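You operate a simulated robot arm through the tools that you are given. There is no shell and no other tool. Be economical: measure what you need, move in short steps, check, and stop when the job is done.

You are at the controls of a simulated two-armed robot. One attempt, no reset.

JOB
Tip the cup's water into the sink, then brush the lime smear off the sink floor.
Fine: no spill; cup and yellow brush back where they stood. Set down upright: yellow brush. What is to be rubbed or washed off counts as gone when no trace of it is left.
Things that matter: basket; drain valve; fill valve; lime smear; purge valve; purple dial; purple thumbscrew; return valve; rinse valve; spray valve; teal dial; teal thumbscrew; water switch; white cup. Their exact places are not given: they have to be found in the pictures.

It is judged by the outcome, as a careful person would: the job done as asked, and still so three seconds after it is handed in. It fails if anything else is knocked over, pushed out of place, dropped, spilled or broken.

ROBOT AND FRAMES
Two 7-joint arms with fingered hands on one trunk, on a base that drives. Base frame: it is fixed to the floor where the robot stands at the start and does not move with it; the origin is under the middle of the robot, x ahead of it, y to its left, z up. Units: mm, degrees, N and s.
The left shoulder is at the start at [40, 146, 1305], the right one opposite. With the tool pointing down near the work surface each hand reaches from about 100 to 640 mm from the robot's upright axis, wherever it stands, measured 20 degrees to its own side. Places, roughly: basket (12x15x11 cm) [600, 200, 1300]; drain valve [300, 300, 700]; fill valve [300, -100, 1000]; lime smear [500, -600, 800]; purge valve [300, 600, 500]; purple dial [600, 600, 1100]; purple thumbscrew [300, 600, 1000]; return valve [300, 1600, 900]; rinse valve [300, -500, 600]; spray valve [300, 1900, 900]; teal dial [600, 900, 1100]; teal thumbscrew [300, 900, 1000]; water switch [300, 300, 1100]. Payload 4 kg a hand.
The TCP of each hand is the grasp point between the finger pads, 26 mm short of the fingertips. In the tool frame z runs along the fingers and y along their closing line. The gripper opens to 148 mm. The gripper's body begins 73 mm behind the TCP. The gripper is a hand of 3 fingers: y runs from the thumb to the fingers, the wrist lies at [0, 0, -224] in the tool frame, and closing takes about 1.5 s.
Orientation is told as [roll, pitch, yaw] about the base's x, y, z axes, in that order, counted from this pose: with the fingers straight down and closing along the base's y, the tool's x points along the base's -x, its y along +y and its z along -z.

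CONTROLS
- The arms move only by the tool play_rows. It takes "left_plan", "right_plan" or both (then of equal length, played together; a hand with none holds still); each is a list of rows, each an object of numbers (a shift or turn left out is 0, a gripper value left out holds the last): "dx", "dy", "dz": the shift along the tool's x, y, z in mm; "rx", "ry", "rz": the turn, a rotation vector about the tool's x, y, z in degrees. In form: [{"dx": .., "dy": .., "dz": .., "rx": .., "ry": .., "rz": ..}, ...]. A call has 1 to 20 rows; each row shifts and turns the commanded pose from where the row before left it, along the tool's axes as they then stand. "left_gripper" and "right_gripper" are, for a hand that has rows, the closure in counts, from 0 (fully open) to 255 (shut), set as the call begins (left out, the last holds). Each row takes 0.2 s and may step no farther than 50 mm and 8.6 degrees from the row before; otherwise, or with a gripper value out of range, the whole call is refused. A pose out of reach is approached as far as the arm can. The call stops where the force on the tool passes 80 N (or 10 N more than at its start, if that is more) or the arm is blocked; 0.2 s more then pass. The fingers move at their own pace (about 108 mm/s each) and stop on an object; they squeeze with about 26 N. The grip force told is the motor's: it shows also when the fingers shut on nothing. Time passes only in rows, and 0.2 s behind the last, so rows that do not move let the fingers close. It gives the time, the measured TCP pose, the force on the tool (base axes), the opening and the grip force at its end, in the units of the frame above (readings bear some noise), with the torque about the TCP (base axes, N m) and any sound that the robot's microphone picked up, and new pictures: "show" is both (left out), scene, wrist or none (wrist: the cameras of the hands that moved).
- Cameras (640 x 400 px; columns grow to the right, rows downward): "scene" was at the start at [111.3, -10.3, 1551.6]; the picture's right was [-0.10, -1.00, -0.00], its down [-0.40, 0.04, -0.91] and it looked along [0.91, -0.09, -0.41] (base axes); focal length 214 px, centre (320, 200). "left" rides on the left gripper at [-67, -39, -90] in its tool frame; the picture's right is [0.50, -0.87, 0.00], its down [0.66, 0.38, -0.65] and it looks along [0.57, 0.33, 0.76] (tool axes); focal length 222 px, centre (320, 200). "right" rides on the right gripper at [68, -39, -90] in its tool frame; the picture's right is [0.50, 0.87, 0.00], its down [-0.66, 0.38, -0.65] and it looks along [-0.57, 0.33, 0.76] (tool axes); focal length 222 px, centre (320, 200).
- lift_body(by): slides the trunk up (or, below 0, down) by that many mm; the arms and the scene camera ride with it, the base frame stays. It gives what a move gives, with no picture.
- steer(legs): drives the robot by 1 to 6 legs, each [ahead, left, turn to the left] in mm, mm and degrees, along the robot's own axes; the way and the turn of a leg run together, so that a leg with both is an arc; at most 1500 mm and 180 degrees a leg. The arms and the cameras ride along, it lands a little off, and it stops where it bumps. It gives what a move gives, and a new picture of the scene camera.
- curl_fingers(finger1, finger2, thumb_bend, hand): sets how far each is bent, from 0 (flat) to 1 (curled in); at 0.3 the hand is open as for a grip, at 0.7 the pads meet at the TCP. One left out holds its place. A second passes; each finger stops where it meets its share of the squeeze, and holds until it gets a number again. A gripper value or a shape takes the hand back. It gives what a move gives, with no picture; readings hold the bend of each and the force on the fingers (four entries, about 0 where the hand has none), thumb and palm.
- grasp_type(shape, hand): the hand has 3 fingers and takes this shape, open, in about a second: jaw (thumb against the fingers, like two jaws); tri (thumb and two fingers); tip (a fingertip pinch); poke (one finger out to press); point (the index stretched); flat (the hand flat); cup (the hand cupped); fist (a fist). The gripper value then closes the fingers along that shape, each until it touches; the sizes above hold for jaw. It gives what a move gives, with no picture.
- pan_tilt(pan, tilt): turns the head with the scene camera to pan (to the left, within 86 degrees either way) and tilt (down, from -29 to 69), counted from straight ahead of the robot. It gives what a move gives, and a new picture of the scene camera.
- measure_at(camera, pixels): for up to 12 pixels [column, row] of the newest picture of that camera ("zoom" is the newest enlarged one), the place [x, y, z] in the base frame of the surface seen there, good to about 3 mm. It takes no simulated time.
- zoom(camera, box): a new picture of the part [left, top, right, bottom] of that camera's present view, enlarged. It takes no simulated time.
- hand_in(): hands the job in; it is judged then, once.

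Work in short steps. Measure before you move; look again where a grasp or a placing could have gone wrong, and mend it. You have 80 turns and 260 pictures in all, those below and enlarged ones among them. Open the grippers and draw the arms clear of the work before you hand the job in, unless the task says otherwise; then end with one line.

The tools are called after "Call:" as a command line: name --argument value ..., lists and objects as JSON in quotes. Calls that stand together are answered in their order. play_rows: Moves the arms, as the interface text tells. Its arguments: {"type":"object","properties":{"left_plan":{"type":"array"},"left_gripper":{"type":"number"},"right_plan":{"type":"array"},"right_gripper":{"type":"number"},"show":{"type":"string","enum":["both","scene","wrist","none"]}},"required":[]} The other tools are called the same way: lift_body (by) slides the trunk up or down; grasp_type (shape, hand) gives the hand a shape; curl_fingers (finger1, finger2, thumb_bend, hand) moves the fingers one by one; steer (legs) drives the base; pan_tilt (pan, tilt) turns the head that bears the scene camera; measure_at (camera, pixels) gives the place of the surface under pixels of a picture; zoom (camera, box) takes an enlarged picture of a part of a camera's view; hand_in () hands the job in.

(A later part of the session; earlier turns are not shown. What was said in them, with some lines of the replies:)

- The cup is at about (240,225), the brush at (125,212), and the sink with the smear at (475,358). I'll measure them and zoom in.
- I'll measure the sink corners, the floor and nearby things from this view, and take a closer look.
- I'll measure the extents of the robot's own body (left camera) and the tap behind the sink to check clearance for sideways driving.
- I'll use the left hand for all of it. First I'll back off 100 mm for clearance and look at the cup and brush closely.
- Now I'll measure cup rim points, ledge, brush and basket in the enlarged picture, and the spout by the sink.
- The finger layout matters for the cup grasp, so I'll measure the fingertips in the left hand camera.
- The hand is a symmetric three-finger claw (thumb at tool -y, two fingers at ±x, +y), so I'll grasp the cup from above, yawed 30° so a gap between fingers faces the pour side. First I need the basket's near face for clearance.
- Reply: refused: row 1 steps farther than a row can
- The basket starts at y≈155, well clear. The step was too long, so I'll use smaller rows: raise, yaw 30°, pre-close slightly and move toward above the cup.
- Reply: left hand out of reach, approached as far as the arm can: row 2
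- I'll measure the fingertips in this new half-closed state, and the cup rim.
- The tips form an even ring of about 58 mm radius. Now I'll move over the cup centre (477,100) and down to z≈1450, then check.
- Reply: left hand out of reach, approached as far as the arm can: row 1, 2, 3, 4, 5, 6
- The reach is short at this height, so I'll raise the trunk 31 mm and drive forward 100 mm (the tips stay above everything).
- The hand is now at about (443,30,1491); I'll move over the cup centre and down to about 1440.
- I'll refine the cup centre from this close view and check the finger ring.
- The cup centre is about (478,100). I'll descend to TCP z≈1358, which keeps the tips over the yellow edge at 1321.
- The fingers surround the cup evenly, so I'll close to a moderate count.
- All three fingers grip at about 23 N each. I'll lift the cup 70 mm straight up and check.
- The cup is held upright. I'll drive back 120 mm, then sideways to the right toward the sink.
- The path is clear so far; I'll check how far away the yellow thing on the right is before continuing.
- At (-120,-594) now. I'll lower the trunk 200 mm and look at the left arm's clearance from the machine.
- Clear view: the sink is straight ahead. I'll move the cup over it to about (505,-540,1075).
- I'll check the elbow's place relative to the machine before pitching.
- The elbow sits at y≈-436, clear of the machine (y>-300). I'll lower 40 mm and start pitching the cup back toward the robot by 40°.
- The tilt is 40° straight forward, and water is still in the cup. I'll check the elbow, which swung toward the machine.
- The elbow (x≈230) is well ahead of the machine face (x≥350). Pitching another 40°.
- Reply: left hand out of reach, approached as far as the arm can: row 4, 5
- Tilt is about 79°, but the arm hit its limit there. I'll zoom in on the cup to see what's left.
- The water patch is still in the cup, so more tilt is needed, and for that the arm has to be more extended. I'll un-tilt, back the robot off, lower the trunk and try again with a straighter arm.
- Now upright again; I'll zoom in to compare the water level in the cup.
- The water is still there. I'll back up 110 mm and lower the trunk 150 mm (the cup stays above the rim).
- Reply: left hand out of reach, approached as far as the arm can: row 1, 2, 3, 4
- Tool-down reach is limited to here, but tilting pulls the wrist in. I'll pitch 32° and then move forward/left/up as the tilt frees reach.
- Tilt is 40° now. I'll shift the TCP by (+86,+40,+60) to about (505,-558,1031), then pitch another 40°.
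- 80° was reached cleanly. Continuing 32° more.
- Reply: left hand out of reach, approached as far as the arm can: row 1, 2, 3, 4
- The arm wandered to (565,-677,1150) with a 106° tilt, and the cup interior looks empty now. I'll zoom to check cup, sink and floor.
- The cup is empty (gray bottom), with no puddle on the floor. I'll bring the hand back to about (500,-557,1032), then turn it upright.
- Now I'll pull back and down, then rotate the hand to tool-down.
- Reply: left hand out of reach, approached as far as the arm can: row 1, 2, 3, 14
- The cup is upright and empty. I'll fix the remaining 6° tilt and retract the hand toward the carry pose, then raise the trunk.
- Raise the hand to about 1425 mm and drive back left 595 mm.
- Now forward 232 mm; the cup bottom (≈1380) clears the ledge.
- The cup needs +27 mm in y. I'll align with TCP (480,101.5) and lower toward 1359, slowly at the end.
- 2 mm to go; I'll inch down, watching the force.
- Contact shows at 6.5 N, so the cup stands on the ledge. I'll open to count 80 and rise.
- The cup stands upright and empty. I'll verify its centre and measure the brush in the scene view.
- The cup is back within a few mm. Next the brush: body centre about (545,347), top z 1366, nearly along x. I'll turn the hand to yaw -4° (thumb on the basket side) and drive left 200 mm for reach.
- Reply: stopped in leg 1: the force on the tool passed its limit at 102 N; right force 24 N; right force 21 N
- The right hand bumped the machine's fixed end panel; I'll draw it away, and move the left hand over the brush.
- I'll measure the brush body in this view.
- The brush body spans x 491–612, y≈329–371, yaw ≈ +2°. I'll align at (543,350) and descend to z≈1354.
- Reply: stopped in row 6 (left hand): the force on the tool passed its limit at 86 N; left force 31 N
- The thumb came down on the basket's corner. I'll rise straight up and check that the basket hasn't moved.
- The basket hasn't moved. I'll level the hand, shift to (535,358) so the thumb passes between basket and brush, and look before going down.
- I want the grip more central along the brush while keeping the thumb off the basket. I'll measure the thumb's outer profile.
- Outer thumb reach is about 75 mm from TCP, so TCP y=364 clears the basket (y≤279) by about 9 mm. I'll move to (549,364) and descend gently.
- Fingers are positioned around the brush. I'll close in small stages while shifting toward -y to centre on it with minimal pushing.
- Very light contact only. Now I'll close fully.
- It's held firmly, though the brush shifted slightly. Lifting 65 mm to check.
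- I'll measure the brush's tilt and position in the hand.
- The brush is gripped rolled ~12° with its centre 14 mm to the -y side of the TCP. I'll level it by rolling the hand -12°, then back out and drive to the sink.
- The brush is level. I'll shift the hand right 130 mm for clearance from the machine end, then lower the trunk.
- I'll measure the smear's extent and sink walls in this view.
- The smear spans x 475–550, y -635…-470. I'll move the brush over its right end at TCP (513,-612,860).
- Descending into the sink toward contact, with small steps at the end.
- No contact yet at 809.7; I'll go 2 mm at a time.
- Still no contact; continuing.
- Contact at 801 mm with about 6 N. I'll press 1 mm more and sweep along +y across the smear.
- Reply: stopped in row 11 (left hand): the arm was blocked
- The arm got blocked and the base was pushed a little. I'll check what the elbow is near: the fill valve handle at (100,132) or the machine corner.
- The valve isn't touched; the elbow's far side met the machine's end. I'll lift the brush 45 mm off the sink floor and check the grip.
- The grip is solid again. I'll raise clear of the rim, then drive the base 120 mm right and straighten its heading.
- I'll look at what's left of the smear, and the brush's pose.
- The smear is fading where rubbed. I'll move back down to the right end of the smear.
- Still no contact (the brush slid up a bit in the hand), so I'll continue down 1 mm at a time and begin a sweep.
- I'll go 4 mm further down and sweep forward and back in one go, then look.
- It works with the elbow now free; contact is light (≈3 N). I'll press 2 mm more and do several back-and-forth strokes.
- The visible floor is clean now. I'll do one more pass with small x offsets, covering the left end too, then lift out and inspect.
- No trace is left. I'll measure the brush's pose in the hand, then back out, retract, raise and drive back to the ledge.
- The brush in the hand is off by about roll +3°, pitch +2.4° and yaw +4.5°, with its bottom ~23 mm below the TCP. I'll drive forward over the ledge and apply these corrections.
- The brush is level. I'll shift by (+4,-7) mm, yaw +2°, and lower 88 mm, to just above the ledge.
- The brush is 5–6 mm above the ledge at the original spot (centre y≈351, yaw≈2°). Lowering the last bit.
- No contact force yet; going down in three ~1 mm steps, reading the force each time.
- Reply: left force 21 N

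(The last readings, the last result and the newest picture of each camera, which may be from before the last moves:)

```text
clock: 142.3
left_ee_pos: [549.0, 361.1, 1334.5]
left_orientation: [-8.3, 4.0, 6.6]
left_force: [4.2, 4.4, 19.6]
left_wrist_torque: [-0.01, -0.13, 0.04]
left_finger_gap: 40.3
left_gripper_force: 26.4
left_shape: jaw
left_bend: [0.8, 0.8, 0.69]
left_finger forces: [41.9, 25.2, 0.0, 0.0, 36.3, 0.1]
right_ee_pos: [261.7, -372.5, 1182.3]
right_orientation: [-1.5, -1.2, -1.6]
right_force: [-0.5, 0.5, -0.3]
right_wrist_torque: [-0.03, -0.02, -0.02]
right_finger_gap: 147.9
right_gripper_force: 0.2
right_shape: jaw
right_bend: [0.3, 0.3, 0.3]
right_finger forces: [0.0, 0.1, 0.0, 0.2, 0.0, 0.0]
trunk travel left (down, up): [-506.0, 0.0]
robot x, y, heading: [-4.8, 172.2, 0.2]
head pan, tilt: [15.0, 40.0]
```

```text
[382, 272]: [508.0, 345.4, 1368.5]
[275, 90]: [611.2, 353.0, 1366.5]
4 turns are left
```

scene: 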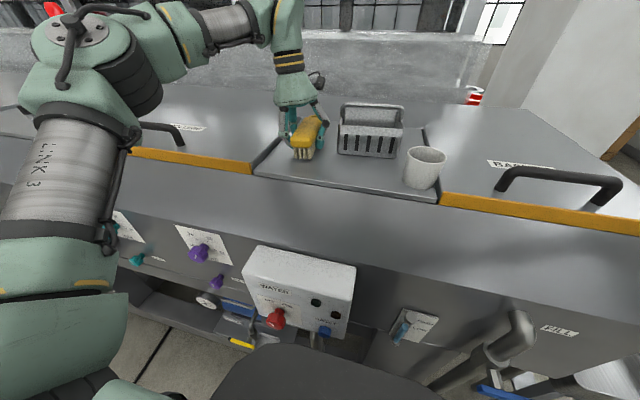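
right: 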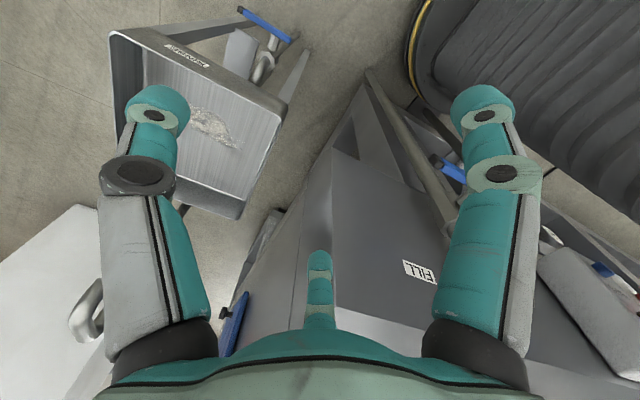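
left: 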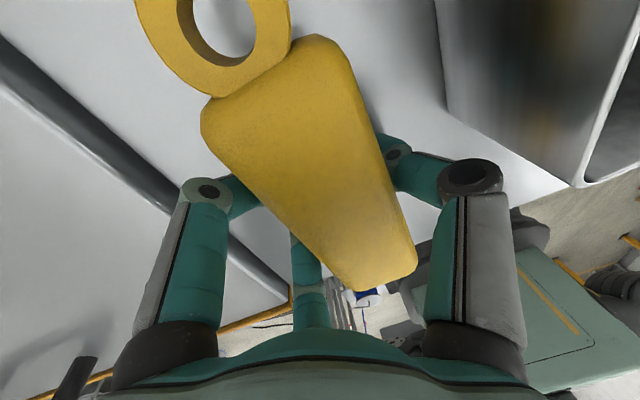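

The brush rests on the ledge (top 1367–1368, centred at y≈350). I'll ease up 1 mm and open to release.

Call:
play_rows --left_plan '[{"dx": 0.1, "dy": -0.2, "dz": -1.3}, {"dz": 0}, {"dz": 0}, {"dz": 0}, {"dz": 0}, {"dz": 0}]' --left_gripper 85 --show "both"

Call:
zoom --camera "scene" --box '[250, 80, 450, 205]'

Call:
measure_at --camera "left" --pixels '[[350, 275], [400, 255], [220, 125], [330, 60], [382, 265], [275, 90]]'

```text
clock: 143.7
left_ee_pos: [543.8, 358.3, 1339.4]
left_orientation: [-8.2, 3.9, 6.5]
left_force: [-2.4, -4.2, 33.5]
left_wrist_torque: [0.55, 0.42, 0.06]
left_finger_gap: 85.3
left_gripper_force: 0.1
left_shape: jaw
left_bend: [0.82, 0.32, 0.72]
left_finger forces: [18.5, 15.3, 0.0, 0.0, 0.1, 0.0]
right_ee_pos: [258.5, -375.3, 1180.6]
right_orientation: [-1.3, -1.4, -1.5]
right_force: [-0.4, -0.4, 0.0]
right_wrist_torque: [0.0, -0.01, -0.01]
right_finger_gap: 147.7
right_gripper_force: 0.1
right_shape: jaw
right_bend: [0.3, 0.3, 0.3]
right_finger forces: [0.0, 0.0, 0.0, 0.1, 0.0, 0.1]
trunk travel left (down, up): [-506.0, 0.0]
robot x, y, heading: [-5.2, 176.2, 0.0]
head pan, tilt: [15.0, 40.0]
```

scene: 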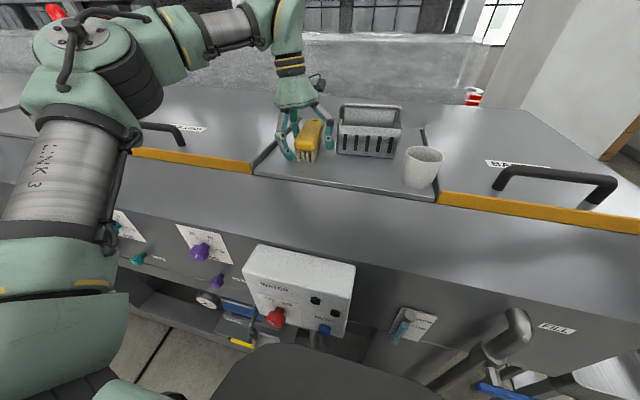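
left: 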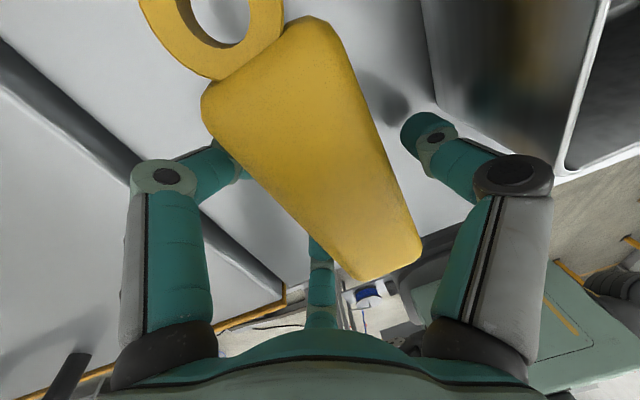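

```text
3.20 times, centred on (350, 142) of scene
```

zoom: 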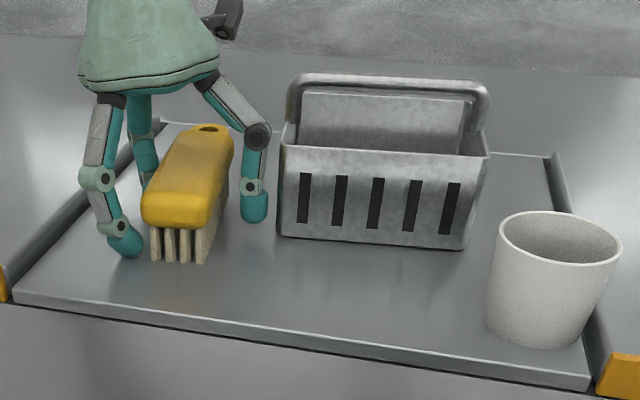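

```text
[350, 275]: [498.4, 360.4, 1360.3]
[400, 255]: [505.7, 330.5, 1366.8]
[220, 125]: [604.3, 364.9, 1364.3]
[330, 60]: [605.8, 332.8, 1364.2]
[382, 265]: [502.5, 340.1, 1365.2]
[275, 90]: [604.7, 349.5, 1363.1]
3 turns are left
```

The brush stands free. I'll rise straight up slowly, then back the robot off and inspect.

Call:
play_rows --left_plan '[{"dx": 0.3, "dy": -2.5, "dz": -4}, {"dx": 0.7, "dy": -1.4, "dz": -9.9}, {"dx": 1.2, "dy": -2.2, "dz": -15}, {"dx": 1.43, "dy": -2.9, "dz": -19.7}, {"dx": 1.43, "dy": -2.9, "dz": -19.7}, {"dx": 1.43, "dy": -2.9, "dz": -19.7}, {"dx": 1.43, "dy": -2.9, "dz": -19.7}, {"dz": 0}]' --show "wrist"

Call:
measure_at --camera "left" --pixels '[[330, 172], [362, 150], [232, 55], [278, 12], [302, 92]]'

Call:
steer --legs '[[-230, 0, 0]]'

Call:
zoom --camera "scene" --box '[230, 50, 450, 190]'

```text
clock: 145.5
left_ee_pos: [551.5, 359.4, 1443.2]
left_orientation: [-8.2, 4.3, 6.4]
left_force: [-0.6, 1.1, -0.1]
left_wrist_torque: [-0.03, 0.0, 0.0]
left_finger_gap: 98.6
left_gripper_force: 0.0
left_shape: jaw
left_bend: [0.3, 0.3, 0.72]
left_finger forces: [0.1, 0.0, 0.0, 0.0, 0.0, 0.1]
right_ee_pos: [262.1, -372.0, 1181.0]
right_orientation: [-1.5, -1.1, -1.6]
right_force: [-0.6, 0.0, -0.5]
right_wrist_torque: [0.0, 0.01, 0.0]
right_finger_gap: 147.9
right_gripper_force: 0.1
right_shape: jaw
right_bend: [0.3, 0.3, 0.3]
right_finger forces: [0.1, 0.0, 0.1, 0.1, 0.0, 0.0]
trunk travel left (down, up): [-506.0, 0.0]
robot x, y, heading: [-7.9, 176.9, 0.2]
head pan, tilt: [15.0, 40.0]
```

left: 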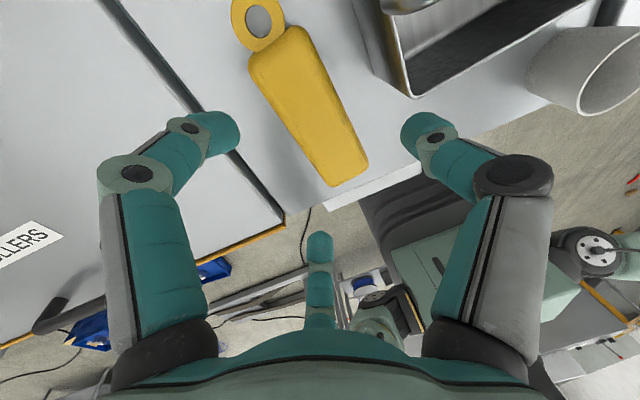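

```text
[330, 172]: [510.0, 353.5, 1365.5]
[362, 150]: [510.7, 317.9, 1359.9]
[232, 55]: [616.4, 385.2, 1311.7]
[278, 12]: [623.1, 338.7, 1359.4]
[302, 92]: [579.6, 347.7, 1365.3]
```

```text
clock: 147.2
left_ee_pos: [322.4, 362.8, 1441.5]
left_orientation: [-8.1, 4.4, 6.9]
left_force: [0.2, 0.2, -1.0]
left_wrist_torque: [0.0, 0.04, 0.0]
left_finger_gap: 98.4
left_gripper_force: 0.1
left_shape: jaw
left_bend: [0.3, 0.3, 0.72]
left_finger forces: [0.0, 0.0, 0.0, 0.0, 0.0, 0.0]
right_ee_pos: [36.6, -371.6, 1179.0]
right_orientation: [-1.4, -0.9, -1.2]
right_force: [0.2, -1.1, -0.8]
right_wrist_torque: [0.02, 0.0, 0.0]
right_finger_gap: 148.4
right_gripper_force: 0.1
right_shape: jaw
right_bend: [0.3, 0.3, 0.3]
right_finger forces: [0.0, 0.0, 0.0, 0.0, 0.0, 0.1]
trunk travel left (down, up): [-506.0, 0.0]
robot x, y, heading: [-241.5, 176.6, 0.4]
head pan, tilt: [15.0, 40.0]
```

scene: 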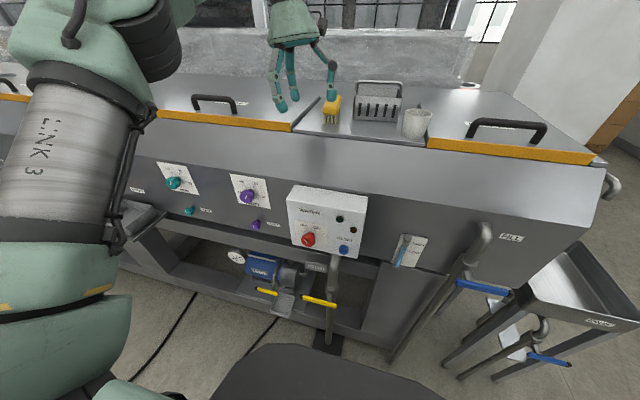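

```text
2.86 times, centred on (340, 120) of scene
2 turns are left
```

zoom: 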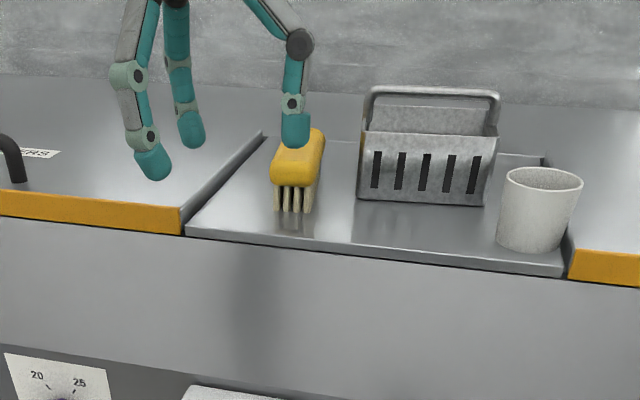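

The cup has been emptied into the sink and is back in place, the smear is gone, and the brush stands upright within about 10 mm of where it was. The hand is open and clear, so I'm handing in.

Call:
hand_in

```text
The job is handed in.
```

I tipped the cup's water into the sink, scrubbed the lime smear until no trace showed, and put both things back; the cup stands within a few mm of its spot and the yellow brush upright within about 10 mm. I saw no spill; the right hand bumped the machine's end panel and the left elbow seems to have touched it too, and the thumb pressed on the basket, which did not move.
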